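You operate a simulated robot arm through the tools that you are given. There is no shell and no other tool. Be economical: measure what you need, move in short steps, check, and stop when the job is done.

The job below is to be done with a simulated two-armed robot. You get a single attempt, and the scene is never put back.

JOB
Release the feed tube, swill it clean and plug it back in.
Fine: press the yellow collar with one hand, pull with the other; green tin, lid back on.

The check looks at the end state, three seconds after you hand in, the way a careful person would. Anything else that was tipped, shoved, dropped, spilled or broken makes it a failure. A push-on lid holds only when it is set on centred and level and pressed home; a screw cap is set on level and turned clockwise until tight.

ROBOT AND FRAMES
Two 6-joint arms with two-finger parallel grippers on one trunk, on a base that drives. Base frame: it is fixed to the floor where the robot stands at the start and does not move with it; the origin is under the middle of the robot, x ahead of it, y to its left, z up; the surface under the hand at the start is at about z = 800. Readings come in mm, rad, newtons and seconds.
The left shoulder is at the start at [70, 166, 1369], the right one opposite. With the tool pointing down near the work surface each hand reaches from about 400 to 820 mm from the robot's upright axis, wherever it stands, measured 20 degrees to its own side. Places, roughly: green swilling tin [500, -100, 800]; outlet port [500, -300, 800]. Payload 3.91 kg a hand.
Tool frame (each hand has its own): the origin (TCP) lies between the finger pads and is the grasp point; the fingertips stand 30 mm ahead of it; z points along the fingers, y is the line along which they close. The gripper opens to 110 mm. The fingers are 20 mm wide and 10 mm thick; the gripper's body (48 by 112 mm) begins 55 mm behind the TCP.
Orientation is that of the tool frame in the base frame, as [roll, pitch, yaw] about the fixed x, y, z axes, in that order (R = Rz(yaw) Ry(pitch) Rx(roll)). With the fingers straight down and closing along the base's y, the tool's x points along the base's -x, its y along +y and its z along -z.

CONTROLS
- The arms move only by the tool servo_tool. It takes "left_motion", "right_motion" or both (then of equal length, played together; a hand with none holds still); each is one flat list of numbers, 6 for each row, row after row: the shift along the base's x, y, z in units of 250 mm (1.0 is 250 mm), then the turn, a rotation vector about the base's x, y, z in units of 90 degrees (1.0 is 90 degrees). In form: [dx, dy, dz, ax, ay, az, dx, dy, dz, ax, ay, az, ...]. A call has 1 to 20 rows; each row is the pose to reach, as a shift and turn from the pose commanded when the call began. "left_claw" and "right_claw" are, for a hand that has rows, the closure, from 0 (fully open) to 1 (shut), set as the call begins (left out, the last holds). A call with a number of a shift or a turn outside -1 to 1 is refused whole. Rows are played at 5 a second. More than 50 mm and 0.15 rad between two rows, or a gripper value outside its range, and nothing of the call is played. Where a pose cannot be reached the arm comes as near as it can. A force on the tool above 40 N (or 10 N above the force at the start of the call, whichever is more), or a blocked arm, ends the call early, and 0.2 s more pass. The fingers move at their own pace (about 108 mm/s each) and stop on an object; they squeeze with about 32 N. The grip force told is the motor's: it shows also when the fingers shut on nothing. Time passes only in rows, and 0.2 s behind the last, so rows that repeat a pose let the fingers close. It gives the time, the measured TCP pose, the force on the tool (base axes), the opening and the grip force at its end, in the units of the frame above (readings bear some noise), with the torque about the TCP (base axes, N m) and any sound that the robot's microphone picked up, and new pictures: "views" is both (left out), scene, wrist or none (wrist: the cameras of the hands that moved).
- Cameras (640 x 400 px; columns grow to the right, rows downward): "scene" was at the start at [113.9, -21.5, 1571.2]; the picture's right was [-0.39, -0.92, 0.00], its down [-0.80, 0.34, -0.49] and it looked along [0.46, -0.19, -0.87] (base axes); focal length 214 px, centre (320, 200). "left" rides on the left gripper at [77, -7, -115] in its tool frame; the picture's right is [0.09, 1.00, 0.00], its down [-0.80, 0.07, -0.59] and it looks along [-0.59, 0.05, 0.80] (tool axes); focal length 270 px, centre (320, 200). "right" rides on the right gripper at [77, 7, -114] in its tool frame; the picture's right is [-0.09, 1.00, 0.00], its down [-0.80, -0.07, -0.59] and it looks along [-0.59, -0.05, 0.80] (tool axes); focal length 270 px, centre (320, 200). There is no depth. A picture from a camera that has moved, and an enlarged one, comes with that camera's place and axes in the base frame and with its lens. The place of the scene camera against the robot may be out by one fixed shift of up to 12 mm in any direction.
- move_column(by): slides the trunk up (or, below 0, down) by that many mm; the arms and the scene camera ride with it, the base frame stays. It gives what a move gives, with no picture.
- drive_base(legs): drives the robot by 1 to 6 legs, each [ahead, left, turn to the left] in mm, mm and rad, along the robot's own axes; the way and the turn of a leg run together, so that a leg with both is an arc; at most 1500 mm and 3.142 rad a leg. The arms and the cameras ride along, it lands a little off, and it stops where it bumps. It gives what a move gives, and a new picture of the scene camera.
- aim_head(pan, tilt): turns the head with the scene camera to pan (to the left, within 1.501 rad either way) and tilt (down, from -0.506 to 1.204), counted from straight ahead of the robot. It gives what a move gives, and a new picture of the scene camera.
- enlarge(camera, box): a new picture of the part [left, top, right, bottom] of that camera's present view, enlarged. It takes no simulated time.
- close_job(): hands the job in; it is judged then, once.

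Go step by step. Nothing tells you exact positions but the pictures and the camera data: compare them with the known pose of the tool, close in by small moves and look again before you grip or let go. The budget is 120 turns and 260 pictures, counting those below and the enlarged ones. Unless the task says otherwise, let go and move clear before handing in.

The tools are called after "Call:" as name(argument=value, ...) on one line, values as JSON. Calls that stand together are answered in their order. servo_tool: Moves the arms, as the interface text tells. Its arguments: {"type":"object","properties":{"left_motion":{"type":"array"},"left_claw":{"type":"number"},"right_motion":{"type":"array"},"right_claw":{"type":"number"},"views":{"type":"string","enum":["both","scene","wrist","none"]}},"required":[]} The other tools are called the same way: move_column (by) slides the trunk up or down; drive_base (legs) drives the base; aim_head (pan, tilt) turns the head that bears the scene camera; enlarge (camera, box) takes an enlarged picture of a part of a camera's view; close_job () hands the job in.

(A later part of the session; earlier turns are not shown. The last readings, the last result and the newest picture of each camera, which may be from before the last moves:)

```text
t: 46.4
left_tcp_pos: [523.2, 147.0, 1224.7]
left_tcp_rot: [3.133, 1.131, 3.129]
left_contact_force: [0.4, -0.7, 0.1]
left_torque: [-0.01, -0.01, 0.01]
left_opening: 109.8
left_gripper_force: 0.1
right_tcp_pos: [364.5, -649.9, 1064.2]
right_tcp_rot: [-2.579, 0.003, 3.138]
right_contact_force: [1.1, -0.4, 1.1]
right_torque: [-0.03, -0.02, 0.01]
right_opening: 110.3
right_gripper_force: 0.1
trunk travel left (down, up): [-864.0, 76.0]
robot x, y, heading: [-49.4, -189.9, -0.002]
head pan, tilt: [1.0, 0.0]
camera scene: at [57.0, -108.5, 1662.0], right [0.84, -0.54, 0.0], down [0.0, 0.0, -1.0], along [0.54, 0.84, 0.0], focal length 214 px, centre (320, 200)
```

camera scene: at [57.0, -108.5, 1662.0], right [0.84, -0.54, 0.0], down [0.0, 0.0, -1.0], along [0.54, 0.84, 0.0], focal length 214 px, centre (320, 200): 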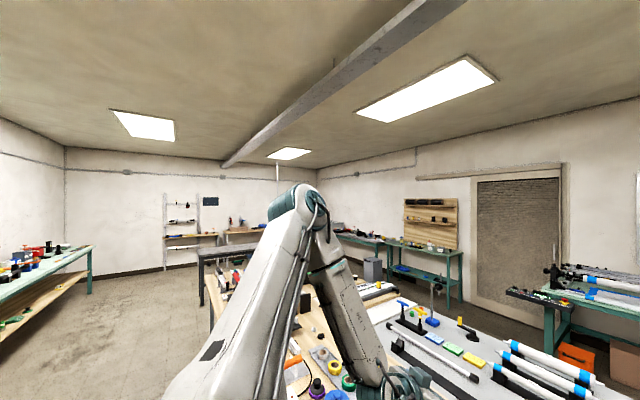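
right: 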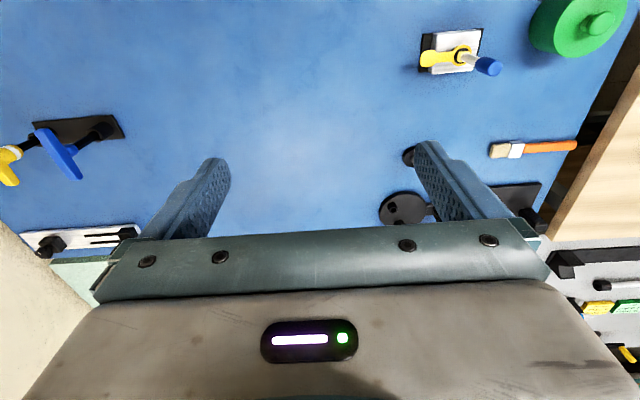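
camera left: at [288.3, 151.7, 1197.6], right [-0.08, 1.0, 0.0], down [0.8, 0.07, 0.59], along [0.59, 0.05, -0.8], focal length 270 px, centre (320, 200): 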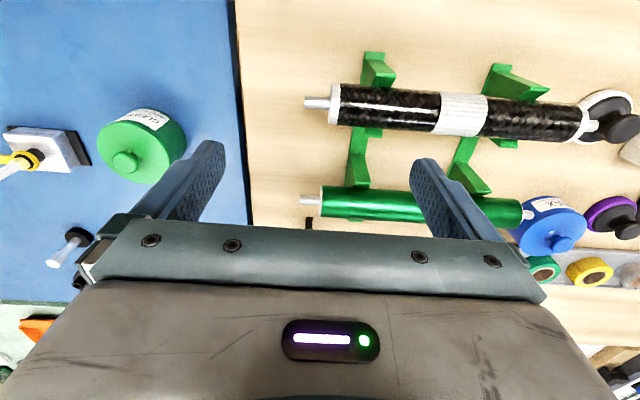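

I'll reset the right hand to straight-down and test the far-forward region, where the limit may vanish.

Call:
servo_tool(right_motion=[0.1, 0, 0.1, 0.09, 0, 0, 0.2, 0, 0.15, 0.18, 0, 0, 0.35, 0, 0.2, 0.27, 0, 0, 0.5, 0, 0.2, 0.36, 0, 0, 0.68, 0, 0.2, 0.36, 0, 0, 0.86, 0, 0.2, 0.36, 0, 0], views="none")

Call:
servo_tool(right_motion=[0.18, 0.05, 0, 0, 0, 0, 0.3, 0.1, 0, 0, 0, 0, 0.4, 0.2, 0, 0, 0, 0, 0.4, 0.38, 0, 0, 0, 0, 0.4, 0.56, 0, 0, 0, 0, 0.4, 0.74, 0, 0, 0, 0, 0.4, 0.92, 0, 0, 0, 0], views="none")

```text
t: 47.8
left_tcp_pos: [521.3, 147.8, 1223.4]
left_tcp_rot: [3.132, 1.131, 3.132]
left_contact_force: [-0.1, -0.2, 0.2]
left_torque: [0.0, -0.01, 0.01]
left_opening: 110.1
left_gripper_force: 0.1
right_tcp_pos: [513.9, -645.0, 1112.5]
right_tcp_rot: [-3.133, 0.006, 3.131]
right_contact_force: [0.4, 0.2, 0.8]
right_torque: [-0.03, -0.01, -0.01]
right_opening: 109.8
right_gripper_force: 0.1
right hand out of reach, approached as far as the arm can: row 5, 6
trunk travel left (down, up): [-864.0, 76.0]
robot x, y, heading: [-46.3, -188.4, -0.005]
head pan, tilt: [1.0, 0.0]
```

```text
t: 49.4
left_tcp_pos: [523.8, 147.7, 1222.7]
left_tcp_rot: [3.134, 1.131, 3.131]
left_contact_force: [0.6, 0.3, -0.2]
left_torque: [-0.02, 0.01, 0.03]
left_opening: 109.8
left_gripper_force: 0.1
right_tcp_pos: [483.6, -611.6, 1131.0]
right_tcp_rot: [-3.141, -0.001, 3.137]
right_contact_force: [0.4, 0.6, -0.8]
right_torque: [-0.02, 0.0, -0.02]
right_opening: 110.2
right_gripper_force: 0.1
right hand out of reach, approached as far as the arm can: row 1, 2, 3, 4, 5, 6, 7
trunk travel left (down, up): [-864.0, 76.0]
robot x, y, heading: [-45.6, -192.2, -0.003]
head pan, tilt: [1.0, 0.0]
```

Still blocked. I try full extension: push the right hand far out and forward, then sweep inward there, where the elbow branches merge.

Call:
servo_tool(right_motion=[0.1, -0.12, 0.05, 0, 0, 0, 0.25, -0.22, 0.1, 0, 0, 0, 0.4, -0.32, 0.15, 0, 0, 0, 0.55, -0.42, 0.2, 0, 0, 0, 0.7, -0.52, 0.25, 0, 0, 0, 0.85, -0.62, 0.3, 0, 0, 0, 1.0, -0.72, 0.35, 0, 0, 0], views="none")

Call:
servo_tool(right_motion=[0.15, -0.05, 0, 0, 0, 0, 0.3, -0.1, 0, 0, 0, 0, 0.45, -0.1, 0, 0, 0, 0, 0.6, -0.1, 0, 0, 0, 0, 0.6, 0.05, 0, 0, 0, 0, 0.6, 0.2, 0, 0, 0, 0, 0.6, 0.35, 0, 0, 0, 0, 0.6, 0.5, 0, 0, 0, 0], views="none")

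```text
t: 51.0
left_tcp_pos: [525.2, 149.1, 1223.9]
left_tcp_rot: [3.134, 1.13, 3.128]
left_contact_force: [-0.2, 0.4, -0.3]
left_torque: [0.0, -0.01, 0.02]
left_opening: 110.1
left_gripper_force: 0.0
right_tcp_pos: [540.5, -692.2, 1193.0]
right_tcp_rot: [-3.076, 0.038, 3.084]
right_contact_force: [-0.1, 0.9, 0.3]
right_torque: [0.01, -0.01, -0.01]
right_opening: 110.2
right_gripper_force: 0.1
right hand out of reach, approached as far as the arm can: row 2, 3, 4, 5, 6, 7
trunk travel left (down, up): [-864.0, 76.0]
robot x, y, heading: [-47.1, -187.6, -0.005]
head pan, tilt: [1.0, 0.0]
```

```text
t: 52.8
left_tcp_pos: [524.0, 148.8, 1223.8]
left_tcp_rot: [3.131, 1.131, 3.128]
left_contact_force: [-1.3, -0.3, 0.7]
left_torque: [-0.02, 0.01, 0.0]
left_opening: 110.1
left_gripper_force: 0.0
right_tcp_pos: [551.3, -678.5, 1181.2]
right_tcp_rot: [-3.078, 0.043, 3.083]
right_contact_force: [0.2, 0.6, 1.2]
right_torque: [0.03, -0.02, 0.02]
right_opening: 110.0
right_gripper_force: 0.1
right hand out of reach, approached as far as the arm can: row 1, 2, 3, 4, 5, 6, 7, 8
trunk travel left (down, up): [-864.0, 76.0]
robot x, y, heading: [-47.5, -185.9, -0.008]
head pan, tilt: [1.0, 0.0]
```

The hand now shows an orientation error, so a wrist joint is at its limit. I look closely at the right arm.

Call:
aim_head(pan=-0.7, tilt=0.35)

Call:
enlarge(camera="scene", box=[240, 60, 560, 260])

```text
t: 54.6
left_tcp_pos: [524.0, 148.2, 1224.1]
left_tcp_rot: [3.133, 1.131, 3.13]
left_contact_force: [-0.6, 0.3, 0.5]
left_torque: [-0.01, 0.0, 0.0]
left_opening: 110.1
left_gripper_force: 0.1
right_tcp_pos: [550.8, -678.1, 1181.0]
right_tcp_rot: [-3.076, 0.043, 3.083]
right_contact_force: [0.0, -0.4, 0.0]
right_torque: [0.0, 0.0, -0.03]
right_opening: 109.8
right_gripper_force: 0.0
trunk travel left (down, up): [-864.0, 76.0]
robot x, y, heading: [-42.0, -187.9, -0.005]
head pan, tilt: [-0.7, 0.351]
camera scene: at [79.0, -244.4, 1629.6], right [-0.65, -0.76, 0.0], down [-0.26, 0.22, -0.94], along [0.72, -0.61, -0.34], focal length 214 px, centre (320, 200)
```

scene: 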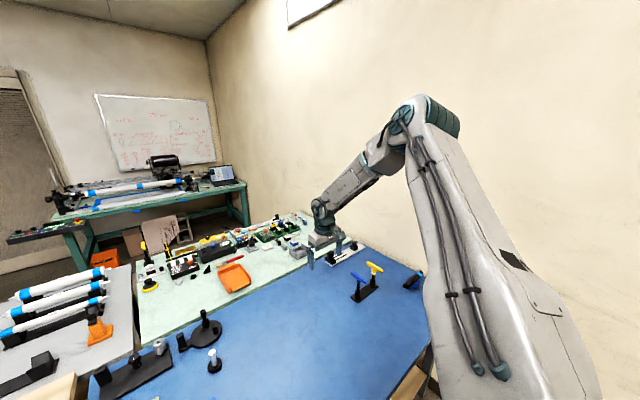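

```text
2.00 times, centred on (400, 160) of scene
camera zoom: at [79.0, -244.4, 1629.6], right [-0.65, -0.76, 0.0], down [-0.26, 0.22, -0.94], along [0.72, -0.61, -0.34], focal length 429 px, centre (160, 280)
```

zoom: 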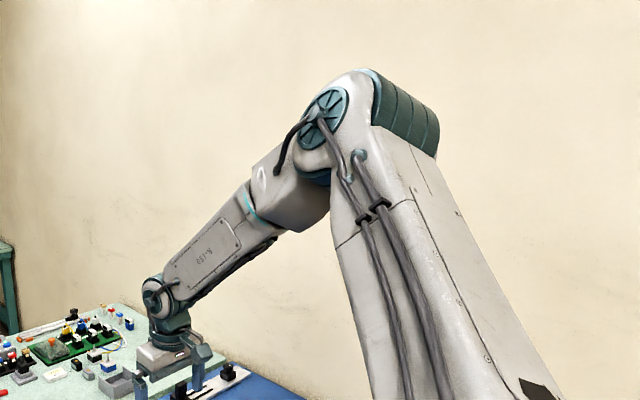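

Both arms seem to be in a restrictive posture branch. I'll back off, let both arms hang (where branches merge) and bring them up in front the other way. First back off and point the left hand down again.

Call:
drive_base(legs=[[-330, 0, 0]])

Call:
servo_tool(left_motion=[0, 0.1, 0, 0, 0.09, 0, 0, 0.2, 0, 0, 0.18, 0, -0.05, 0.3, 0, 0, 0.27, 0, -0.1, 0.4, 0, 0, 0.36, 0, -0.15, 0.5, 0, 0, 0.45, 0, -0.2, 0.55, 0, 0, 0.54, 0, -0.2, 0.55, 0, 0, 0.63, 0, -0.2, 0.55, -0.1, 0, 0.72, 0], views="none")

```text
t: 56.8
left_tcp_pos: [189.7, 152.6, 1223.0]
left_tcp_rot: [3.135, 1.127, 3.139]
left_contact_force: [0.1, 0.7, -0.8]
left_torque: [-0.01, -0.01, -0.04]
left_opening: 110.0
left_gripper_force: 0.1
right_tcp_pos: [221.7, -673.3, 1179.0]
right_tcp_rot: [-3.078, 0.038, 3.088]
right_contact_force: [0.5, 0.2, 0.6]
right_torque: [0.0, 0.04, 0.01]
right_opening: 110.3
right_gripper_force: 0.0
trunk travel left (down, up): [-864.0, 76.0]
robot x, y, heading: [-379.0, -188.6, -0.001]
head pan, tilt: [-0.7, 0.351]
camera scene: at [-252.3, -243.2, 1629.2], right [-0.64, -0.77, 0.0], down [-0.27, 0.22, -0.94], along [0.72, -0.6, -0.35], focal length 214 px, centre (320, 200)
```

scene: 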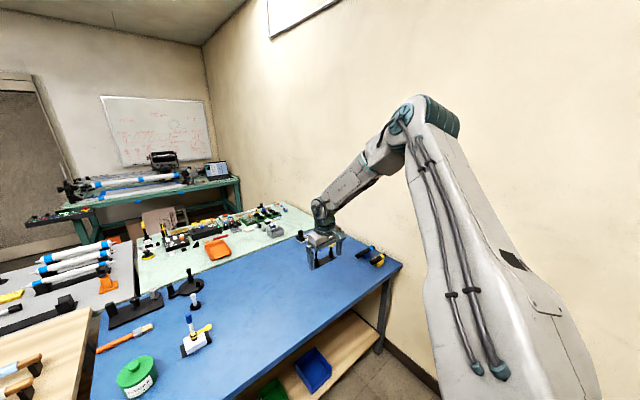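

```text
t: 58.6
left_tcp_pos: [139.9, 290.5, 1198.2]
left_tcp_rot: [3.137, -0.006, 3.14]
left_contact_force: [0.8, -0.6, 0.6]
left_torque: [-0.03, 0.01, 0.0]
left_opening: 110.1
left_gripper_force: 0.2
right_tcp_pos: [222.0, -674.4, 1178.9]
right_tcp_rot: [-3.078, 0.04, 3.09]
right_contact_force: [-0.8, -0.3, -0.6]
right_torque: [0.01, 0.04, 0.0]
right_opening: 109.9
right_gripper_force: 0.0
trunk travel left (down, up): [-864.0, 76.0]
robot x, y, heading: [-377.7, -190.0, 0.005]
head pan, tilt: [-0.7, 0.351]
```

Call:
servo_tool(left_motion=[-0.1, 0.1, -0.1, 0, 0, 0, -0.2, 0.2, -0.2, 0, 0, 0, -0.3, 0.28, -0.3, 0, 0, 0, -0.4, 0.28, -0.4, 0, 0, 0, -0.5, 0.28, -0.55, 0, 0, 0, -0.6, 0.28, -0.7, 0, 0, 0, -0.7, 0.28, -0.85, 0, 0, 0, -0.8, 0.28, -1.0, 0, 0, 0], views="none")

Call:
servo_tool(left_motion=[-0.1, 0, -0.15, 0, 0, 0, -0.2, 0, -0.3, 0, 0, 0, -0.3, -0.05, -0.45, 0, 0, 0, -0.4, -0.1, -0.6, 0, 0, 0, -0.5, -0.15, -0.75, 0, 0, 0, -0.6, -0.2, -0.9, 0, 0, 0, -0.7, -0.25, -1.0, 0, 0, 0], views="none")

Call:
servo_tool(left_motion=[-0.1, -0.1, -0.1, 0, 0, 0, -0.2, -0.2, -0.2, 0, 0, 0, -0.25, -0.32, -0.32, 0, 0, 0, -0.25, -0.45, -0.45, 0, 0, 0, -0.25, -0.55, -0.6, 0, 0, 0, -0.25, -0.65, -0.75, 0, 0, 0, -0.25, -0.7, -0.9, 0, 0, 0], views="none")

```text
t: 60.4
left_tcp_pos: [-36.9, 324.0, 959.2]
left_tcp_rot: [3.138, 0.0, 3.139]
left_contact_force: [0.0, -0.1, 0.5]
left_torque: [0.01, -0.04, 0.01]
left_opening: 110.1
left_gripper_force: 0.2
left hand out of reach, approached as far as the arm can: row 4, 5, 6, 7, 8
right_tcp_pos: [217.2, -673.3, 1180.9]
right_tcp_rot: [-3.077, 0.041, 3.089]
right_contact_force: [-0.1, 0.0, -1.0]
right_torque: [-0.01, -0.05, 0.01]
right_opening: 109.9
right_gripper_force: 0.0
trunk travel left (down, up): [-864.0, 76.0]
robot x, y, heading: [-382.3, -187.6, 0.003]
head pan, tilt: [-0.7, 0.351]
```

```text
t: 62.0
left_tcp_pos: [-170.3, 323.8, 856.3]
left_tcp_rot: [3.135, 0.001, 3.14]
left_contact_force: [0.4, -0.9, 0.0]
left_torque: [0.02, -0.03, -0.01]
left_opening: 110.1
left_gripper_force: 0.1
left hand out of reach, approached as far as the arm can: row 2, 3, 4, 5, 6, 7
right_tcp_pos: [217.0, -671.9, 1182.4]
right_tcp_rot: [-3.077, 0.044, 3.09]
right_contact_force: [0.2, -0.8, 0.6]
right_torque: [0.02, -0.03, -0.01]
right_opening: 109.9
right_gripper_force: 0.1
trunk travel left (down, up): [-864.0, 76.0]
robot x, y, heading: [-378.1, -189.5, 0.006]
head pan, tilt: [-0.7, 0.351]
```

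```text
t: 63.6
left_tcp_pos: [-232.9, 143.4, 632.2]
left_tcp_rot: [3.135, -0.001, 3.139]
left_contact_force: [-0.5, -0.1, 1.0]
left_torque: [0.0, -0.01, -0.04]
left_opening: 110.0
left_gripper_force: 0.0
right_tcp_pos: [219.7, -673.4, 1179.1]
right_tcp_rot: [-3.077, 0.039, 3.089]
right_contact_force: [-0.5, 1.0, -0.3]
right_torque: [0.05, 0.0, -0.03]
right_opening: 110.4
right_gripper_force: 0.0
trunk travel left (down, up): [-864.0, 76.0]
robot x, y, heading: [-382.8, -190.5, 0.002]
head pan, tilt: [-0.7, 0.351]
```

The hand hangs low again at (-233,143,632). From here I probe forward and inward below bench height (bench edge is at x≈250).

Call:
servo_tool(left_motion=[0.15, -0.05, 0, 0, 0, 0, 0.3, -0.1, 0, 0, 0, 0, 0.45, -0.15, 0, 0, 0, 0, 0.6, -0.2, 0, 0, 0, 0, 0.75, -0.25, 0.05, 0, 0, 0, 0.9, -0.3, 0.1, 0, 0, 0], views="none")

Call:
aim_head(pan=0.7, tilt=1.1)

```text
t: 65.0
left_tcp_pos: [-9.4, 69.8, 656.5]
left_tcp_rot: [3.135, -0.003, 3.14]
left_contact_force: [-0.6, -0.1, -0.3]
left_torque: [0.02, 0.02, 0.0]
left_opening: 110.1
left_gripper_force: 0.0
right_tcp_pos: [219.7, -672.7, 1179.1]
right_tcp_rot: [-3.076, 0.041, 3.089]
right_contact_force: [0.2, 0.2, -0.1]
right_torque: [0.0, 0.02, 0.01]
right_opening: 109.9
right_gripper_force: 0.0
trunk travel left (down, up): [-864.0, 76.0]
robot x, y, heading: [-380.9, -186.7, 0.006]
head pan, tilt: [-0.7, 0.351]
```

```text
t: 66.5
left_tcp_pos: [-11.9, 70.4, 657.2]
left_tcp_rot: [3.136, 0.0, 3.141]
left_contact_force: [0.1, 0.5, 0.6]
left_torque: [0.03, 0.01, -0.04]
left_opening: 110.0
left_gripper_force: 0.0
right_tcp_pos: [219.2, -673.1, 1180.1]
right_tcp_rot: [-3.077, 0.042, 3.089]
right_contact_force: [-0.7, -0.1, -0.2]
right_torque: [-0.01, 0.0, 0.01]
right_opening: 109.7
right_gripper_force: 0.0
trunk travel left (down, up): [-864.0, 76.0]
robot x, y, heading: [-382.4, -188.1, 0.003]
head pan, tilt: [0.7, 1.1]
camera scene: at [-279.4, -142.7, 1568.3], right [0.65, -0.76, 0.0], down [-0.68, -0.58, -0.45], along [0.35, 0.29, -0.89], focal length 214 px, centre (320, 200)
```

scene: 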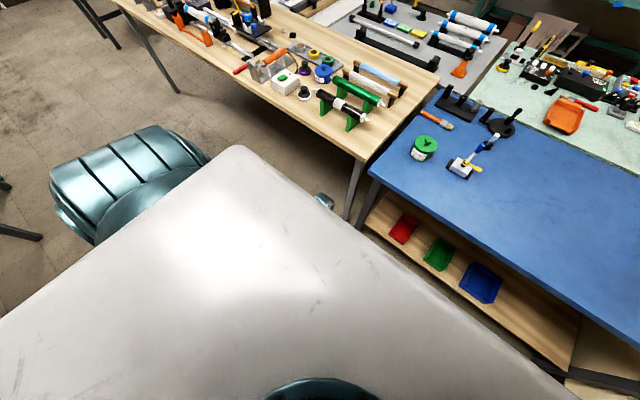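

Now the left hand is well inside the old limit. The posture has changed. I raise it from here, staying in front of the bench edge.

Call:
servo_tool(left_motion=[0.08, -0.05, 0.12, 0, 0, 0, 0.16, -0.1, 0.24, 0, 0, 0, 0.24, -0.12, 0.38, 0, 0, 0, 0.32, -0.14, 0.54, 0, 0, 0, 0.4, -0.15, 0.7, 0, 0, 0, 0.4, -0.15, 0.88, 0, 0, 0, 0.4, -0.15, 1.0, 0, 0, 0], views="none")

Call:
servo_tool(left_motion=[0, 0, 0.18, 0, 0, 0, 0, 0, 0.36, 0, 0, 0, 0, 0, 0.54, 0, 0, 0, 0, 0, 0.72, 0, 0, 0, 0, 0, 0.88, 0, 0, 0, 0, 0, 1.0, 0, 0, 0], views="wrist")

```text
t: 68.1
left_tcp_pos: [85.4, 34.3, 908.9]
left_tcp_rot: [3.136, 0.0, 3.139]
left_contact_force: [-0.3, -0.1, 0.6]
left_torque: [-0.01, 0.01, -0.02]
left_opening: 110.1
left_gripper_force: 0.1
right_tcp_pos: [219.3, -672.7, 1180.8]
right_tcp_rot: [-3.077, 0.042, 3.088]
right_contact_force: [-0.8, 0.1, -0.3]
right_torque: [0.01, 0.01, -0.01]
right_opening: 109.9
right_gripper_force: 0.1
trunk travel left (down, up): [-864.0, 76.0]
robot x, y, heading: [-382.3, -185.0, 0.002]
head pan, tilt: [0.7, 1.1]
```

```text
t: 69.5
left_tcp_pos: [104.8, 22.1, 914.6]
left_tcp_rot: [3.136, 0.001, 3.14]
left_contact_force: [0.7, 0.6, -0.3]
left_torque: [-0.01, -0.01, -0.02]
left_opening: 110.0
left_gripper_force: 0.0
left hand out of reach, approached as far as the arm can: row 1, 2, 3, 4, 5, 6
right_tcp_pos: [219.3, -673.7, 1180.9]
right_tcp_rot: [-3.078, 0.042, 3.09]
right_contact_force: [-0.2, 0.3, 0.7]
right_torque: [0.0, 0.01, 0.02]
right_opening: 110.0
right_gripper_force: 0.1
trunk travel left (down, up): [-864.0, 76.0]
robot x, y, heading: [-379.5, -187.8, 0.003]
head pan, tilt: [0.7, 1.1]
camera left: at [26.4, 14.8, 1029.1], right [-0.09, 1.0, 0.01], down [0.8, 0.07, 0.6], along [0.59, 0.06, -0.8], focal length 270 px, centre (320, 200)
```

left: 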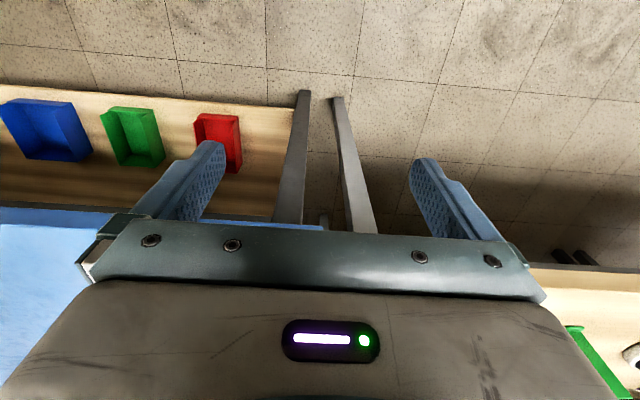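

The left arm now reaches bearing ~6° at z≈915. I take the right arm through the mirrored path (back, down, in, forward and up).

Call:
servo_tool(right_motion=[-0.1, -0.05, 0, 0, 0, 0, -0.25, -0.08, 0, 0, 0, 0, -0.4, -0.1, -0.08, 0, 0, 0, -0.5, -0.1, -0.2, 0, 0, 0, -0.6, -0.12, -0.35, 0, 0, 0, -0.7, -0.12, -0.5, 0, 0, 0, -0.8, -0.12, -0.64, 0, 0, 0, -0.9, -0.12, -0.78, 0, 0, 0, -1.0, -0.12, -0.9, 0, 0, 0], views="none")

Call:
servo_tool(right_motion=[-0.1, 0, -0.1, 0, 0, 0, -0.2, 0, -0.2, 0, 0, 0, -0.3, 0, -0.3, 0, 0, 0, -0.4, 0, -0.4, 0, 0, 0, -0.5, 0.05, -0.5, 0, 0, 0, -0.55, 0.1, -0.65, 0, 0, 0], views="none")

```text
t: 71.5
left_tcp_pos: [104.1, 21.2, 915.7]
left_tcp_rot: [3.135, 0.005, 3.14]
left_contact_force: [0.4, -0.7, -0.2]
left_torque: [-0.01, -0.02, 0.02]
left_opening: 109.8
left_gripper_force: 0.1
right_tcp_pos: [-30.5, -703.0, 955.2]
right_tcp_rot: [-3.077, 0.041, 3.09]
right_contact_force: [0.7, -0.3, -1.0]
right_torque: [-0.02, -0.04, -0.02]
right_opening: 110.1
right_gripper_force: 0.1
trunk travel left (down, up): [-864.0, 76.0]
robot x, y, heading: [-378.8, -189.9, 0.0]
head pan, tilt: [0.7, 1.1]
```

```text
t: 72.9
left_tcp_pos: [102.8, 22.7, 914.8]
left_tcp_rot: [3.137, 0.003, 3.139]
left_contact_force: [-0.3, -0.5, 0.3]
left_torque: [0.02, -0.03, -0.02]
left_opening: 109.8
left_gripper_force: 0.1
right_tcp_pos: [-168.4, -679.2, 792.1]
right_tcp_rot: [-3.075, 0.04, 3.095]
right_contact_force: [-0.3, 0.5, -0.2]
right_torque: [-0.03, -0.02, -0.01]
right_opening: 110.0
right_gripper_force: 0.0
right hand out of reach, approached as far as the arm can: row 4
trunk travel left (down, up): [-864.0, 76.0]
robot x, y, heading: [-382.5, -188.6, 0.002]
head pan, tilt: [0.7, 1.1]
```

Call:
servo_tool(right_motion=[-0.05, 0.1, -0.1, 0.042, 0.026, 0.03, -0.1, 0.22, -0.22, 0.042, 0.026, 0.03, -0.18, 0.34, -0.34, 0.042, 0.026, 0.03, -0.26, 0.46, -0.46, 0.042, 0.026, 0.03, -0.26, 0.6, -0.58, 0.042, 0.026, 0.03, -0.26, 0.64, -0.64, 0.042, 0.026, 0.03], views="none")

Call:
servo_tool(right_motion=[0.15, 0.05, 0, 0, 0, 0, 0.3, 0.1, 0, 0, 0, 0, 0.45, 0.15, 0, 0, 0, 0, 0.6, 0.2, 0, 0, 0, 0, 0.75, 0.25, 0.05, 0, 0, 0, 0.9, 0.3, 0.1, 0, 0, 0], views="none")

Call:
servo_tool(right_motion=[0.08, 0.05, 0.12, 0, 0, 0, 0.16, 0.1, 0.24, 0, 0, 0, 0.24, 0.12, 0.38, 0, 0, 0, 0.32, 0.14, 0.54, 0, 0, 0, 0.4, 0.15, 0.7, 0, 0, 0, 0.4, 0.15, 0.88, 0, 0, 0, 0.4, 0.15, 1.0, 0, 0, 0], views="none")

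```text
t: 74.3
left_tcp_pos: [104.2, 22.7, 914.7]
left_tcp_rot: [3.138, 0.004, 3.141]
left_contact_force: [-0.6, -0.7, 0.1]
left_torque: [0.01, -0.02, -0.01]
left_opening: 110.1
left_gripper_force: 0.1
right_tcp_pos: [-240.1, -543.0, 678.9]
right_tcp_rot: [-3.137, 0.003, 3.093]
right_contact_force: [0.6, -0.4, 0.2]
right_torque: [0.0, 0.01, 0.01]
right_opening: 110.2
right_gripper_force: 0.0
right hand out of reach, approached as far as the arm can: row 4, 5, 6
trunk travel left (down, up): [-864.0, 76.0]
robot x, y, heading: [-376.3, -190.4, -0.003]
head pan, tilt: [0.7, 1.1]
```

```text
t: 75.7
left_tcp_pos: [104.6, 23.5, 912.3]
left_tcp_rot: [3.137, 0.001, 3.139]
left_contact_force: [-0.2, -0.1, -0.4]
left_torque: [0.01, -0.01, 0.03]
left_opening: 110.2
left_gripper_force: 0.1
right_tcp_pos: [-37.8, -517.7, 748.4]
right_tcp_rot: [3.123, 0.003, 3.067]
right_contact_force: [-0.3, -0.7, 0.3]
right_torque: [-0.03, 0.01, -0.01]
right_opening: 110.1
right_gripper_force: 0.0
right hand out of reach, approached as far as the arm can: row 1, 2, 3, 4, 5, 6
trunk travel left (down, up): [-864.0, 76.0]
robot x, y, heading: [-384.3, -186.0, 0.004]
head pan, tilt: [0.7, 1.1]
```

```text
t: 77.3
left_tcp_pos: [103.9, 21.3, 914.7]
left_tcp_rot: [3.134, 0.002, 3.14]
left_contact_force: [-0.1, 0.0, 0.0]
left_torque: [0.02, 0.0, 0.0]
left_opening: 109.9
left_gripper_force: 0.0
right_tcp_pos: [43.1, -529.5, 954.1]
right_tcp_rot: [3.108, 0.022, 3.069]
right_contact_force: [-0.2, -0.1, 0.6]
right_torque: [0.01, -0.02, 0.02]
right_opening: 110.0
right_gripper_force: 0.0
right hand out of reach, approached as far as the arm can: row 1, 2, 3, 4, 5, 6, 7
trunk travel left (down, up): [-864.0, 76.0]
robot x, y, heading: [-378.3, -185.8, 0.007]
head pan, tilt: [0.7, 1.1]
```

The right arm didn't switch over; it needs to hang lower. I bring it back and further down, then forward.

Call:
servo_tool(right_motion=[-0.1, 0, -0.15, 0.01, 0, 0.01, -0.2, -0.02, -0.3, 0.02, -0.01, 0.02, -0.35, -0.04, -0.45, 0.02, -0.01, 0.04, -0.5, -0.06, -0.6, 0.02, -0.01, 0.04, -0.65, -0.08, -0.75, 0.02, -0.01, 0.04, -0.8, -0.1, -0.9, 0.02, -0.01, 0.04, -0.95, -0.1, -1.0, 0.02, -0.01, 0.04], views="none")

Call:
servo_tool(right_motion=[-0.1, 0, -0.12, 0, 0, 0, -0.2, 0.02, -0.26, 0, 0, 0, -0.28, 0.05, -0.42, 0, 0, 0, -0.32, 0.08, -0.6, 0, 0, 0, -0.32, 0.1, -0.78, 0, 0, 0, -0.32, 0.1, -0.95, 0, 0, 0], views="none")

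```text
refused: row 3 steps farther than a row can; nothing moved
```

```text
t: 78.7
left_tcp_pos: [103.9, 21.6, 913.4]
left_tcp_rot: [3.134, 0.003, 3.139]
left_contact_force: [0.0, -0.1, 0.1]
left_torque: [0.0, 0.0, 0.01]
left_opening: 109.9
left_gripper_force: 0.0
right_tcp_pos: [-41.3, -520.5, 728.6]
right_tcp_rot: [3.116, 0.003, 3.05]
right_contact_force: [0.6, -0.3, -0.4]
right_torque: [0.02, -0.02, 0.0]
right_opening: 110.0
right_gripper_force: 0.2
right hand out of reach, approached as far as the arm can: row 5, 6
trunk travel left (down, up): [-864.0, 76.0]
robot x, y, heading: [-378.0, -189.7, 0.0]
head pan, tilt: [0.7, 1.1]
```

Call:
servo_tool(right_motion=[-0.14, -0.05, -0.04, -0.017, 0.002, 0.057, -0.28, -0.1, -0.08, -0.017, 0.002, 0.057, -0.42, -0.1, -0.12, -0.017, 0.002, 0.057, -0.58, -0.1, -0.18, -0.017, 0.002, 0.057, -0.72, -0.1, -0.28, -0.017, 0.002, 0.057, -0.82, -0.08, -0.42, -0.017, 0.002, 0.057, -0.9, -0.05, -0.58, -0.017, 0.002, 0.057, -0.95, 0, -0.75, -0.017, 0.002, 0.057], views="none")

Call:
servo_tool(right_motion=[0, 0.05, -0.15, 0, 0, 0, 0, 0.08, -0.3, 0, 0, 0, 0, 0.1, -0.4, 0, 0, 0], views="none")

```text
t: 80.5
left_tcp_pos: [105.1, 21.8, 916.0]
left_tcp_rot: [3.137, 0.003, 3.141]
left_contact_force: [-0.5, 0.4, 0.1]
left_torque: [-0.03, 0.02, -0.02]
left_opening: 110.2
left_gripper_force: 0.0
right_tcp_pos: [-277.4, -554.6, 636.9]
right_tcp_rot: [-3.13, 0.008, 3.048]
right_contact_force: [-0.7, -0.2, -0.1]
right_torque: [0.0, 0.01, 0.02]
right_opening: 109.9
right_gripper_force: 0.1
right hand out of reach, approached as far as the arm can: row 1, 2, 3, 4, 5, 6, 7, 8
trunk travel left (down, up): [-864.0, 76.0]
robot x, y, heading: [-380.1, -188.2, 0.003]
head pan, tilt: [0.7, 1.1]
```

```text
t: 81.3
left_tcp_pos: [104.7, 22.4, 914.8]
left_tcp_rot: [3.136, 0.004, -3.142]
left_contact_force: [0.2, -0.2, -0.2]
left_torque: [0.0, -0.04, -0.03]
left_opening: 110.1
left_gripper_force: 0.0
right_tcp_pos: [-280.8, -542.9, 582.2]
right_tcp_rot: [3.137, 0.002, 2.962]
right_contact_force: [0.8, 0.5, 0.1]
right_torque: [0.01, 0.01, 0.01]
right_opening: 110.1
right_gripper_force: 0.1
right hand out of reach, approached as far as the arm can: row 1, 2, 3
trunk travel left (down, up): [-864.0, 76.0]
robot x, y, heading: [-378.8, -189.6, 0.002]
head pan, tilt: [0.7, 1.1]
```

The right tool's yaw is what can't be held (a roll joint at its limit). I turn the right hand's yaw the other way while it hangs.

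Call:
servo_tool(right_motion=[0, 0, 0, 0, 0, -0.09, 0, 0, 0, 0, 0, -0.18, 0, 0, 0, 0, 0, -0.27, 0, 0, 0, 0, 0, -0.36, 0, 0, 0, 0, 0, -0.45, 0, 0, 0, 0, 0, -0.54, 0, 0, 0, 0, 0, -0.63, 0, 0, 0, 0, 0, -0.72, 0, 0, 0, 0, 0, -0.81, 0, 0, 0, 0, 0, -0.9], views="none")

Call:
servo_tool(right_motion=[0.15, 0.05, 0, 0, 0, 0, 0.3, 0.1, 0, 0, 0, 0, 0.45, 0.15, 0, 0, 0, 0, 0.6, 0.2, 0.05, 0, 0, 0, 0.75, 0.25, 0.1, 0, 0, 0, 0.9, 0.3, 0.15, 0, 0, 0, 1.0, 0.35, 0.2, 0, 0, 0], views="none")

```text
t: 83.5
left_tcp_pos: [104.1, 22.5, 914.8]
left_tcp_rot: [3.137, 0.004, 3.14]
left_contact_force: [-0.2, 1.0, 0.2]
left_torque: [-0.04, 0.01, -0.01]
left_opening: 109.9
left_gripper_force: 0.0
right_tcp_pos: [-284.1, -546.5, 583.6]
right_tcp_rot: [3.138, -0.001, 1.544]
right_contact_force: [0.2, 0.3, -1.3]
right_torque: [0.01, -0.01, -0.01]
right_opening: 109.8
right_gripper_force: 0.0
trunk travel left (down, up): [-864.0, 76.0]
robot x, y, heading: [-381.1, -188.4, 0.001]
head pan, tilt: [0.7, 1.1]
```

```text
t: 85.1
left_tcp_pos: [105.4, 22.4, 914.8]
left_tcp_rot: [3.137, 0.002, 3.138]
left_contact_force: [-0.3, -0.4, 0.5]
left_torque: [0.0, 0.04, -0.03]
left_opening: 110.0
left_gripper_force: 0.1
right_tcp_pos: [-42.2, -516.3, 639.0]
right_tcp_rot: [3.135, -0.06, 1.548]
right_contact_force: [1.0, 0.7, 0.6]
right_torque: [0.04, -0.02, -0.02]
right_opening: 109.9
right_gripper_force: 0.3
right hand out of reach, approached as far as the arm can: row 1, 2, 3, 4, 5, 6, 7
trunk travel left (down, up): [-864.0, 76.0]
robot x, y, heading: [-380.2, -189.4, 0.005]
head pan, tilt: [0.7, 1.1]
```

I retry the mirrored descent with this new yaw: first out to (-168,-700,857), then in underneath.

Call:
servo_tool(right_motion=[-0.08, -0.12, 0.08, 0, 0, 0, -0.16, -0.24, 0.17, 0, 0, 0, -0.24, -0.36, 0.28, 0, 0, 0, -0.32, -0.46, 0.42, 0, 0, 0, -0.4, -0.56, 0.56, 0, 0, 0, -0.5, -0.66, 0.7, 0, 0, 0, -0.5, -0.74, 0.87, 0, 0, 0], views="none")

Call:
servo_tool(right_motion=[-0.1, 0.1, -0.1, 0, 0, 0, -0.2, 0.2, -0.2, 0, 0, 0, -0.25, 0.32, -0.32, 0, 0, 0, -0.25, 0.45, -0.45, 0, 0, 0, -0.25, 0.55, -0.6, 0, 0, 0, -0.25, 0.65, -0.75, 0, 0, 0, -0.25, 0.72, -0.9, 0, 0, 0], views="none")

Call:
servo_tool(right_motion=[0.15, 0.05, 0, 0, 0, 0, 0.3, 0.1, 0, 0, 0, 0, 0.45, 0.15, 0, 0, 0, 0, 0.6, 0.2, 0, 0, 0, 0], views="none")

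```text
t: 86.7
left_tcp_pos: [105.8, 22.7, 914.2]
left_tcp_rot: [3.136, -0.001, 3.14]
left_contact_force: [0.0, -0.3, -1.2]
left_torque: [0.01, 0.02, 0.03]
left_opening: 110.0
left_gripper_force: 0.0
right_tcp_pos: [-166.8, -698.0, 845.4]
right_tcp_rot: [3.136, -0.061, 1.545]
right_contact_force: [0.1, -0.5, -0.3]
right_torque: [0.01, 0.02, 0.01]
right_opening: 110.1
right_gripper_force: 0.1
right hand out of reach, approached as far as the arm can: row 7
trunk travel left (down, up): [-864.0, 76.0]
robot x, y, heading: [-381.4, -186.2, 0.004]
head pan, tilt: [0.7, 1.1]
```

```text
t: 88.3
left_tcp_pos: [104.3, 22.5, 914.4]
left_tcp_rot: [3.137, 0.004, 3.14]
left_contact_force: [0.2, -0.6, 0.1]
left_torque: [-0.01, 0.01, -0.01]
left_opening: 109.9
left_gripper_force: 0.1
right_tcp_pos: [-229.3, -516.3, 621.0]
right_tcp_rot: [3.132, -0.059, 1.55]
right_contact_force: [-0.2, -0.5, 0.4]
right_torque: [0.04, 0.01, 0.03]
right_opening: 109.9
right_gripper_force: 0.0
trunk travel left (down, up): [-864.0, 76.0]
robot x, y, heading: [-382.3, -188.0, 0.004]
head pan, tilt: [0.7, 1.1]
```

```text
t: 89.3
left_tcp_pos: [105.7, 22.4, 913.7]
left_tcp_rot: [3.136, 0.002, 3.139]
left_contact_force: [0.6, -0.4, -0.4]
left_torque: [-0.05, -0.02, -0.01]
left_opening: 110.0
left_gripper_force: 0.0
right_tcp_pos: [-79.1, -494.1, 616.5]
right_tcp_rot: [3.132, -0.086, 1.549]
right_contact_force: [-0.4, 0.0, -0.1]
right_torque: [-0.02, 0.0, 0.0]
right_opening: 110.0
right_gripper_force: 0.0
right hand out of reach, approached as far as the arm can: row 2, 3, 4
trunk travel left (down, up): [-864.0, 76.0]
robot x, y, heading: [-381.3, -189.1, 0.004]
head pan, tilt: [0.7, 1.1]
```

Pan is still limited on this side. I hang the right arm fully straight, slightly behind, to let it swap over, then come forward.

Call:
servo_tool(right_motion=[-0.17, 0, 0, 0, -0.01, 0, -0.34, 0, 0, 0, -0.02, 0, -0.51, 0, -0.05, 0, -0.03, 0, -0.68, 0, -0.1, 0, -0.04, 0, -0.85, 0, -0.2, 0, -0.05, 0, -0.88, 0, -0.38, 0, -0.05, 0, -0.88, 0, -0.56, 0, -0.05, 0, -0.88, 0, -0.74, 0, -0.05, 0, -0.88, 0, -0.9, 0, -0.05, 0], views="none")

Call:
servo_tool(right_motion=[0, 0.1, 0, 0, 0, 0, 0, 0.2, 0, 0, 0, 0, 0.1, 0.3, 0, 0, 0, 0, 0.25, 0.35, 0, 0, 0, 0, 0.4, 0.38, 0, 0, 0, 0, 0.55, 0.4, 0.05, 0, 0, 0, 0.7, 0.4, 0.1, 0, 0, 0, 0.85, 0.4, 0.2, 0, 0, 0], views="none")

```text
t: 91.3
left_tcp_pos: [106.5, 21.9, 914.2]
left_tcp_rot: [3.136, 0.002, 3.141]
left_contact_force: [-0.2, -0.1, -0.5]
left_torque: [0.0, 0.01, 0.01]
left_opening: 110.1
left_gripper_force: 0.0
right_tcp_pos: [-298.9, -493.8, 414.9]
right_tcp_rot: [3.055, -0.06, 1.551]
right_contact_force: [-0.1, -0.4, 0.7]
right_torque: [0.02, 0.05, -0.03]
right_opening: 110.1
right_gripper_force: 0.0
right hand out of reach, approached as far as the arm can: row 1, 2, 9
trunk travel left (down, up): [-864.0, 76.0]
robot x, y, heading: [-380.8, -187.4, 0.001]
head pan, tilt: [0.7, 1.1]
```

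```text
t: 93.1
left_tcp_pos: [105.4, 22.1, 915.2]
left_tcp_rot: [3.136, 0.002, 3.14]
left_contact_force: [1.2, -0.6, -0.3]
left_torque: [0.02, -0.01, 0.02]
left_opening: 110.1
left_gripper_force: 0.1
right_tcp_pos: [-79.4, -396.8, 439.0]
right_tcp_rot: [3.05, -0.081, 1.554]
right_contact_force: [-1.0, -0.3, -0.2]
right_torque: [0.0, 0.01, -0.01]
right_opening: 110.0
right_gripper_force: 0.1
right hand out of reach, approached as far as the arm can: row 6, 7, 8
trunk travel left (down, up): [-864.0, 76.0]
robot x, y, heading: [-383.6, -184.1, 0.0]
head pan, tilt: [0.7, 1.1]
```

The right arm swapped over: it is at (-79,-397,439). I raise it in front of the bench now.

Call:
servo_tool(right_motion=[0.02, 0, 0.18, 0, 0, 0, 0.06, 0, 0.36, 0, 0, 0, 0.12, 0, 0.54, 0, 0, 0, 0.18, 0, 0.72, 0, 0, 0, 0.24, 0, 0.9, 0, 0, 0, 0.3, 0, 1.0, 0, 0, 0], views="none")

Call:
servo_tool(right_motion=[0.1, 0, 0.15, 0, 0, 0, 0.2, 0, 0.3, 0, 0, 0, 0.3, 0, 0.45, 0, 0, 0, 0.36, 0, 0.6, 0, 0, 0, 0.4, 0, 0.75, 0, 0, 0, 0.4, 0, 0.9, 0, 0, 0], views="none")

```text
t: 94.5
left_tcp_pos: [103.9, 21.7, 915.8]
left_tcp_rot: [3.137, 0.004, 3.14]
left_contact_force: [-0.2, -0.7, 1.1]
left_torque: [-0.01, 0.02, -0.01]
left_opening: 109.9
left_gripper_force: 0.0
right_tcp_pos: [-2.9, -412.6, 465.9]
right_tcp_rot: [3.048, -0.087, 1.552]
right_contact_force: [0.5, 0.6, 0.2]
right_torque: [-0.04, 0.01, 0.03]
right_opening: 110.1
right_gripper_force: 0.2
right hand out of reach, approached as far as the arm can: row 1, 2, 3, 4, 5, 6
trunk travel left (down, up): [-864.0, 76.0]
robot x, y, heading: [-381.3, -186.9, 0.002]
head pan, tilt: [0.7, 1.1]
```

```text
t: 95.9
left_tcp_pos: [104.0, 21.5, 914.4]
left_tcp_rot: [3.136, 0.001, 3.139]
left_contact_force: [0.5, 0.0, 0.5]
left_torque: [0.01, 0.01, 0.0]
left_opening: 109.9
left_gripper_force: 0.1
right_tcp_pos: [169.2, -413.9, 561.4]
right_tcp_rot: [3.038, -0.139, 1.56]
right_contact_force: [0.1, 0.6, -0.2]
right_torque: [0.02, -0.03, 0.0]
right_opening: 110.1
right_gripper_force: 0.0
right hand out of reach, approached as far as the arm can: row 1, 2, 3, 4, 5, 6
trunk travel left (down, up): [-864.0, 76.0]
robot x, y, heading: [-380.3, -188.7, 0.004]
head pan, tilt: [0.7, 1.1]
```

The elbow stays straight in this swap, and the hand is drifting under the bench, so I take it straight back out and look at the arm.

Call:
servo_tool(right_motion=[-0.15, 0, -0.05, 0, 0, 0, -0.3, 0, -0.12, 0, 0, 0, -0.48, 0, -0.2, 0, 0, 0, -0.66, 0, -0.3, 0, 0, 0, -0.84, 0, -0.4, 0, 0, 0, -1.0, 0, -0.46, 0, 0, 0], views="wrist")

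Call:
servo_tool(right_motion=[-0.15, -0.05, 0, 0, 0, 0, -0.3, -0.1, 0, 0, 0, 0, -0.45, -0.15, 0, 0, 0, 0, -0.6, -0.25, 0, 0, 0, 0, -0.7, -0.35, 0, 0, 0, 0, -0.8, -0.4, 0.1, 0, 0, 0], views="none")

Call:
aim_head(pan=-1.4, tilt=0.9)

Call:
aim_head(pan=1.4, tilt=0.9)

```text
refused: row 4 steps farther than a row can; nothing moved
```

```text
t: 97.3
left_tcp_pos: [106.3, 23.5, 913.5]
left_tcp_rot: [3.137, 0.001, 3.14]
left_contact_force: [-0.3, -0.5, -0.6]
left_torque: [-0.02, 0.02, -0.02]
left_opening: 110.2
left_gripper_force: 0.0
right_tcp_pos: [-26.8, -509.5, 584.6]
right_tcp_rot: [3.038, -0.138, 1.561]
right_contact_force: [0.0, 0.2, -0.7]
right_torque: [0.03, 0.02, 0.0]
right_opening: 110.2
right_gripper_force: 0.0
right hand out of reach, approached as far as the arm can: row 1, 2, 3
trunk travel left (down, up): [-864.0, 76.0]
robot x, y, heading: [-378.9, -189.0, 0.004]
head pan, tilt: [0.7, 1.1]
```

```text
t: 99.3
left_tcp_pos: [103.5, 22.0, 914.3]
left_tcp_rot: [3.136, 0.002, 3.14]
left_contact_force: [-0.4, 0.5, -0.2]
left_torque: [0.0, 0.01, -0.01]
left_opening: 109.7
left_gripper_force: 0.0
right_tcp_pos: [-28.2, -510.9, 582.9]
right_tcp_rot: [3.035, -0.137, 1.561]
right_contact_force: [-0.3, -0.2, 0.0]
right_torque: [0.01, -0.01, -0.03]
right_opening: 110.0
right_gripper_force: 0.1
trunk travel left (down, up): [-864.0, 76.0]
robot x, y, heading: [-379.9, -188.6, -0.001]
head pan, tilt: [-1.4, 0.901]
camera scene: at [-314.6, -257.8, 1582.1], right [-0.98, -0.17, 0.0], down [-0.14, 0.77, -0.62], along [0.11, -0.61, -0.78], focal length 214 px, centre (320, 200)
```

scene: 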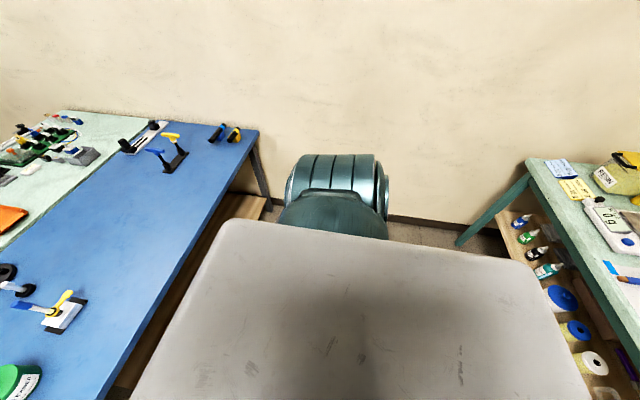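

```text
t: 101.8
left_tcp_pos: [104.0, 24.2, 914.8]
left_tcp_rot: [3.135, 0.002, 3.141]
left_contact_force: [-0.6, -0.4, 0.2]
left_torque: [-0.02, 0.02, 0.02]
left_opening: 110.1
left_gripper_force: 0.0
right_tcp_pos: [-28.1, -511.3, 584.1]
right_tcp_rot: [3.037, -0.137, 1.561]
right_contact_force: [-0.2, 0.1, 0.2]
right_torque: [0.01, -0.02, 0.04]
right_opening: 109.8
right_gripper_force: 0.0
trunk travel left (down, up): [-864.0, 76.0]
robot x, y, heading: [-380.2, -186.9, 0.001]
head pan, tilt: [1.4, 0.901]
camera scene: at [-314.9, -109.0, 1582.1], right [0.99, -0.17, 0.0], down [-0.13, -0.77, -0.62], along [0.1, 0.61, -0.78], focal length 214 px, centre (320, 200)
```

scene: 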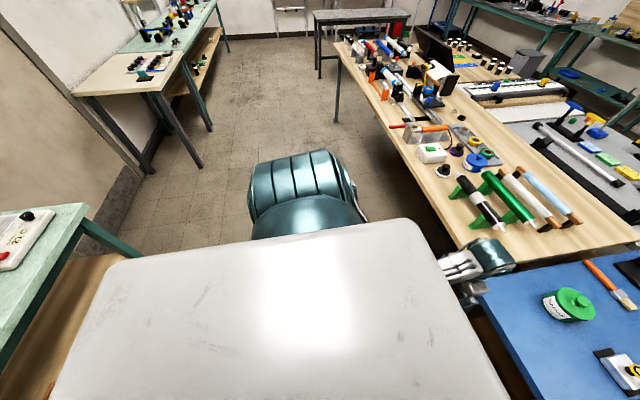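

Both shoulders are now mirrored, so the right arm should work with its original yaw. I level it and turn the yaw back toward π here.

Call:
servo_tool(right_motion=[0, 0, 0, -0.043, 0.033, 0, 0, 0, 0, -0.086, 0.067, 0, 0, 0, 0, -0.086, 0.067, 0, 0, 0.05, 0, -0.086, 0.067, 0, 0, 0.15, 0, -0.086, 0.067, 0, 0, 0.25, 0, -0.086, 0.067, 0], views="none")

Call:
servo_tool(right_motion=[0, 0, 0, 0, 0, 0.09, 0, 0, 0, 0, 0, 0.18, 0, 0, 0, 0, 0, 0.27, 0, 0, 0, 0, 0, 0.36, 0, 0, 0, 0, 0, 0.45, 0, 0, 0, 0, 0, 0.54, 0, 0, 0, 0, 0, 0.63, 0, 0, 0, 0, 0, 0.72, 0, 0, 0, 0, 0, 0.81, 0, 0, 0, 0, 0, 0.9, 0, 0, 0, 0, 0, 0.99], views="none")

```text
t: 103.2
left_tcp_pos: [103.1, 23.2, 914.8]
left_tcp_rot: [3.137, 0.003, 3.139]
left_contact_force: [-0.1, -0.1, 1.5]
left_torque: [0.02, 0.01, -0.01]
left_opening: 110.0
left_gripper_force: 0.0
right_tcp_pos: [-29.3, -509.7, 579.8]
right_tcp_rot: [3.132, -0.074, 1.553]
right_contact_force: [0.6, 0.6, 0.3]
right_torque: [-0.01, 0.02, -0.02]
right_opening: 110.0
right_gripper_force: 0.0
right hand out of reach, approached as far as the arm can: row 2, 3, 4, 5, 6
trunk travel left (down, up): [-864.0, 76.0]
robot x, y, heading: [-380.1, -188.1, 0.004]
head pan, tilt: [1.4, 0.901]
```

```text
t: 105.6
left_tcp_pos: [104.7, 22.9, 914.0]
left_tcp_rot: [3.135, 0.004, 3.14]
left_contact_force: [0.3, -0.6, -0.8]
left_torque: [0.0, 0.03, 0.0]
left_opening: 110.0
left_gripper_force: 0.0
right_tcp_pos: [-39.4, -535.4, 589.2]
right_tcp_rot: [3.11, -0.076, 2.904]
right_contact_force: [0.2, 0.4, 0.6]
right_torque: [0.01, -0.02, 0.03]
right_opening: 110.1
right_gripper_force: 0.2
right hand out of reach, approached as far as the arm can: row 5, 6, 7, 8, 9, 10, 11
trunk travel left (down, up): [-864.0, 76.0]
robot x, y, heading: [-382.7, -188.5, 0.006]
head pan, tilt: [1.4, 0.901]
```

The right wrist stays limited, but it only has to press the tab, and it can lean inward to do that. So I check how far across the left arm can reach.

Call:
servo_tool(left_motion=[0, -0.18, 0, 0, 0, 0, 0, -0.36, 0, 0, 0, 0, 0, -0.54, 0, 0, 0, 0, 0, -0.72, 0, 0, 0, 0, 0, -0.9, 0, 0, 0, 0], views="none")

Call:
servo_tool(left_motion=[0, -0.18, 0, 0, 0, 0, 0, -0.36, 0, 0, 0, 0, 0, -0.54, 0, 0, 0, 0, 0, -0.72, 0, 0, 0, 0, 0, -0.9, 0, 0, 0, 0], views="none")

```text
t: 106.4
left_tcp_pos: [113.4, -2.7, 884.9]
left_tcp_rot: [2.976, -0.007, -3.117]
left_contact_force: [0.1, 0.1, -0.4]
left_torque: [-0.02, -0.04, 0.02]
left_opening: 109.7
left_gripper_force: 0.0
left hand out of reach, approached as far as the arm can: row 3
right_tcp_pos: [-40.4, -532.7, 591.0]
right_tcp_rot: [3.113, -0.075, 2.904]
right_contact_force: [0.5, 0.2, -0.7]
right_torque: [-0.03, -0.01, 0.0]
right_opening: 110.2
right_gripper_force: 0.0
trunk travel left (down, up): [-864.0, 76.0]
robot x, y, heading: [-381.7, -186.6, 0.001]
head pan, tilt: [1.4, 0.901]
stopped in row 3 (left hand): the arm was blocked; the commanded pose is now the measured one
```

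```text
t: 107.0
left_tcp_pos: [116.7, 18.2, 862.3]
left_tcp_rot: [2.82, -0.018, -3.09]
left_contact_force: [-0.4, 0.0, 0.4]
left_torque: [-0.03, 0.0, -0.01]
left_opening: 110.0
left_gripper_force: 0.0
left hand out of reach, approached as far as the arm can: row 2, 3
right_tcp_pos: [-39.2, -533.2, 589.8]
right_tcp_rot: [3.112, -0.076, 2.903]
right_contact_force: [-0.3, -0.3, 0.0]
right_torque: [0.02, 0.02, -0.01]
right_opening: 109.9
right_gripper_force: 0.1
trunk travel left (down, up): [-864.0, 76.0]
robot x, y, heading: [-380.4, -185.4, 0.002]
head pan, tilt: [1.4, 0.901]
stopped in row 3 (left hand): the arm was blocked; the commanded pose is now the measured one
```

The left arm's own link is blocked against something. I look down at it.

Call:
aim_head(pan=0.3, tilt=1.2)

Call:
aim_head(pan=-0.5, tilt=1.2)

```text
t: 108.3
left_tcp_pos: [115.1, 16.6, 861.6]
left_tcp_rot: [2.821, -0.018, -3.091]
left_contact_force: [0.3, 0.2, 0.5]
left_torque: [-0.03, 0.02, -0.01]
left_opening: 110.0
left_gripper_force: 0.1
right_tcp_pos: [-40.3, -534.3, 590.7]
right_tcp_rot: [3.11, -0.077, 2.903]
right_contact_force: [-0.6, -1.6, -0.8]
right_torque: [-0.02, -0.02, 0.01]
right_opening: 110.3
right_gripper_force: 0.0
trunk travel left (down, up): [-864.0, 76.0]
robot x, y, heading: [-377.5, -190.3, 0.006]
head pan, tilt: [0.3, 1.201]
camera scene: at [-274.2, -166.6, 1562.3], right [0.3, -0.95, 0.0], down [-0.89, -0.28, -0.36], along [0.35, 0.11, -0.93], focal length 214 px, centre (320, 200)
```

scene: 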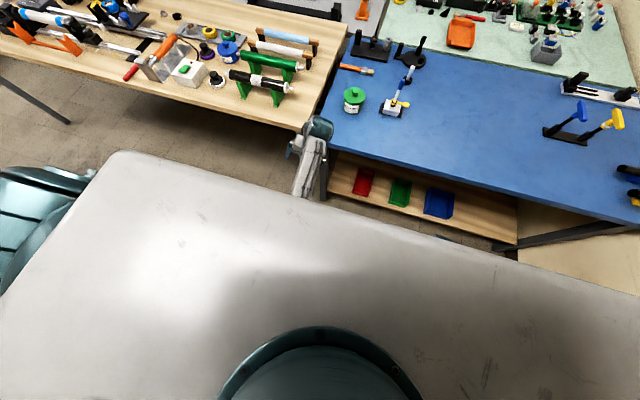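

```text
t: 109.4
left_tcp_pos: [116.0, 16.3, 861.8]
left_tcp_rot: [2.82, -0.018, -3.09]
left_contact_force: [-0.1, 0.1, 0.7]
left_torque: [-0.02, 0.01, 0.01]
left_opening: 109.7
left_gripper_force: 0.1
right_tcp_pos: [-40.8, -533.6, 590.2]
right_tcp_rot: [3.111, -0.073, 2.904]
right_contact_force: [0.1, -0.1, 0.4]
right_torque: [0.02, 0.0, 0.02]
right_opening: 109.8
right_gripper_force: 0.0
trunk travel left (down, up): [-864.0, 76.0]
robot x, y, heading: [-380.6, -186.8, 0.006]
head pan, tilt: [-0.499, 1.201]
camera scene: at [-278.3, -209.8, 1562.3], right [-0.47, -0.88, 0.0], down [-0.82, 0.44, -0.36], along [0.32, -0.17, -0.93], focal length 214 px, centre (320, 200)
```

scene: 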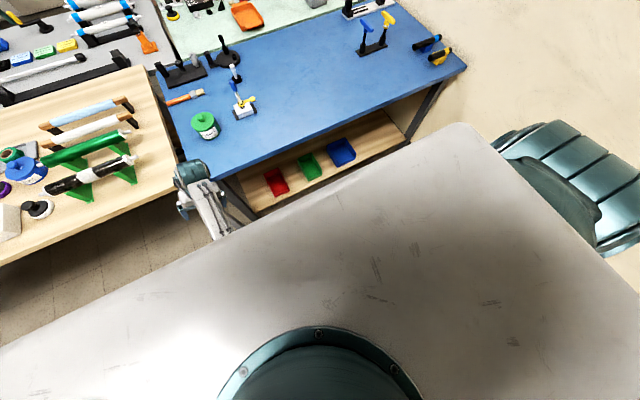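

The left arm is actually in its natural elbow-down posture now. It got there by crossing under the shoulder to the inner side before going forward. I do the same with the right arm, bent, at z≈640.

Call:
servo_tool(right_motion=[-0.15, 0, 0.02, 0, 0, -0.08, -0.3, 0, 0.05, 0, 0, -0.16, -0.45, 0.02, 0.08, 0, 0, -0.24, -0.6, 0.04, 0.1, 0, 0, -0.32, -0.75, 0.06, 0.12, 0, 0, -0.4, -0.8, 0.1, 0.14, 0, 0, -0.48], views="none")

Call:
servo_tool(right_motion=[0, 0.1, 0, 0, 0, 0, 0, 0.2, 0, 0, 0, 0, 0, 0.3, 0.02, 0, 0, 0, 0, 0.4, 0.04, 0, 0, 0, 0, 0.5, 0.06, 0, 0, 0, 0.1, 0.55, 0.08, 0, 0, 0, 0.25, 0.55, 0.08, 0, 0, 0], views="none")

```text
t: 110.8
left_tcp_pos: [115.3, 16.9, 862.5]
left_tcp_rot: [2.822, -0.018, -3.087]
left_contact_force: [0.5, 0.8, -0.8]
left_torque: [0.02, 0.01, 0.0]
left_opening: 109.8
left_gripper_force: 0.0
right_tcp_pos: [-240.8, -509.3, 625.4]
right_tcp_rot: [3.109, -0.073, 2.147]
right_contact_force: [-0.1, -0.1, 0.4]
right_torque: [0.01, 0.01, 0.0]
right_opening: 110.2
right_gripper_force: 0.1
trunk travel left (down, up): [-864.0, 76.0]
robot x, y, heading: [-379.3, -188.7, 0.004]
head pan, tilt: [-0.499, 1.201]
```

```text
t: 112.4
left_tcp_pos: [117.1, 16.1, 861.3]
left_tcp_rot: [2.817, -0.019, -3.092]
left_contact_force: [-0.3, -0.4, 0.2]
left_torque: [0.04, 0.02, -0.03]
left_opening: 110.0
left_gripper_force: 0.0
right_tcp_pos: [-176.4, -448.8, 638.0]
right_tcp_rot: [3.071, -0.131, 2.152]
right_contact_force: [-0.4, 0.3, -0.4]
right_torque: [0.03, 0.02, 0.01]
right_opening: 110.2
right_gripper_force: 0.1
right hand out of reach, approached as far as the arm can: row 2, 3, 4, 5, 6, 7
trunk travel left (down, up): [-864.0, 76.0]
robot x, y, heading: [-382.1, -187.6, 0.002]
head pan, tilt: [-0.499, 1.201]
```

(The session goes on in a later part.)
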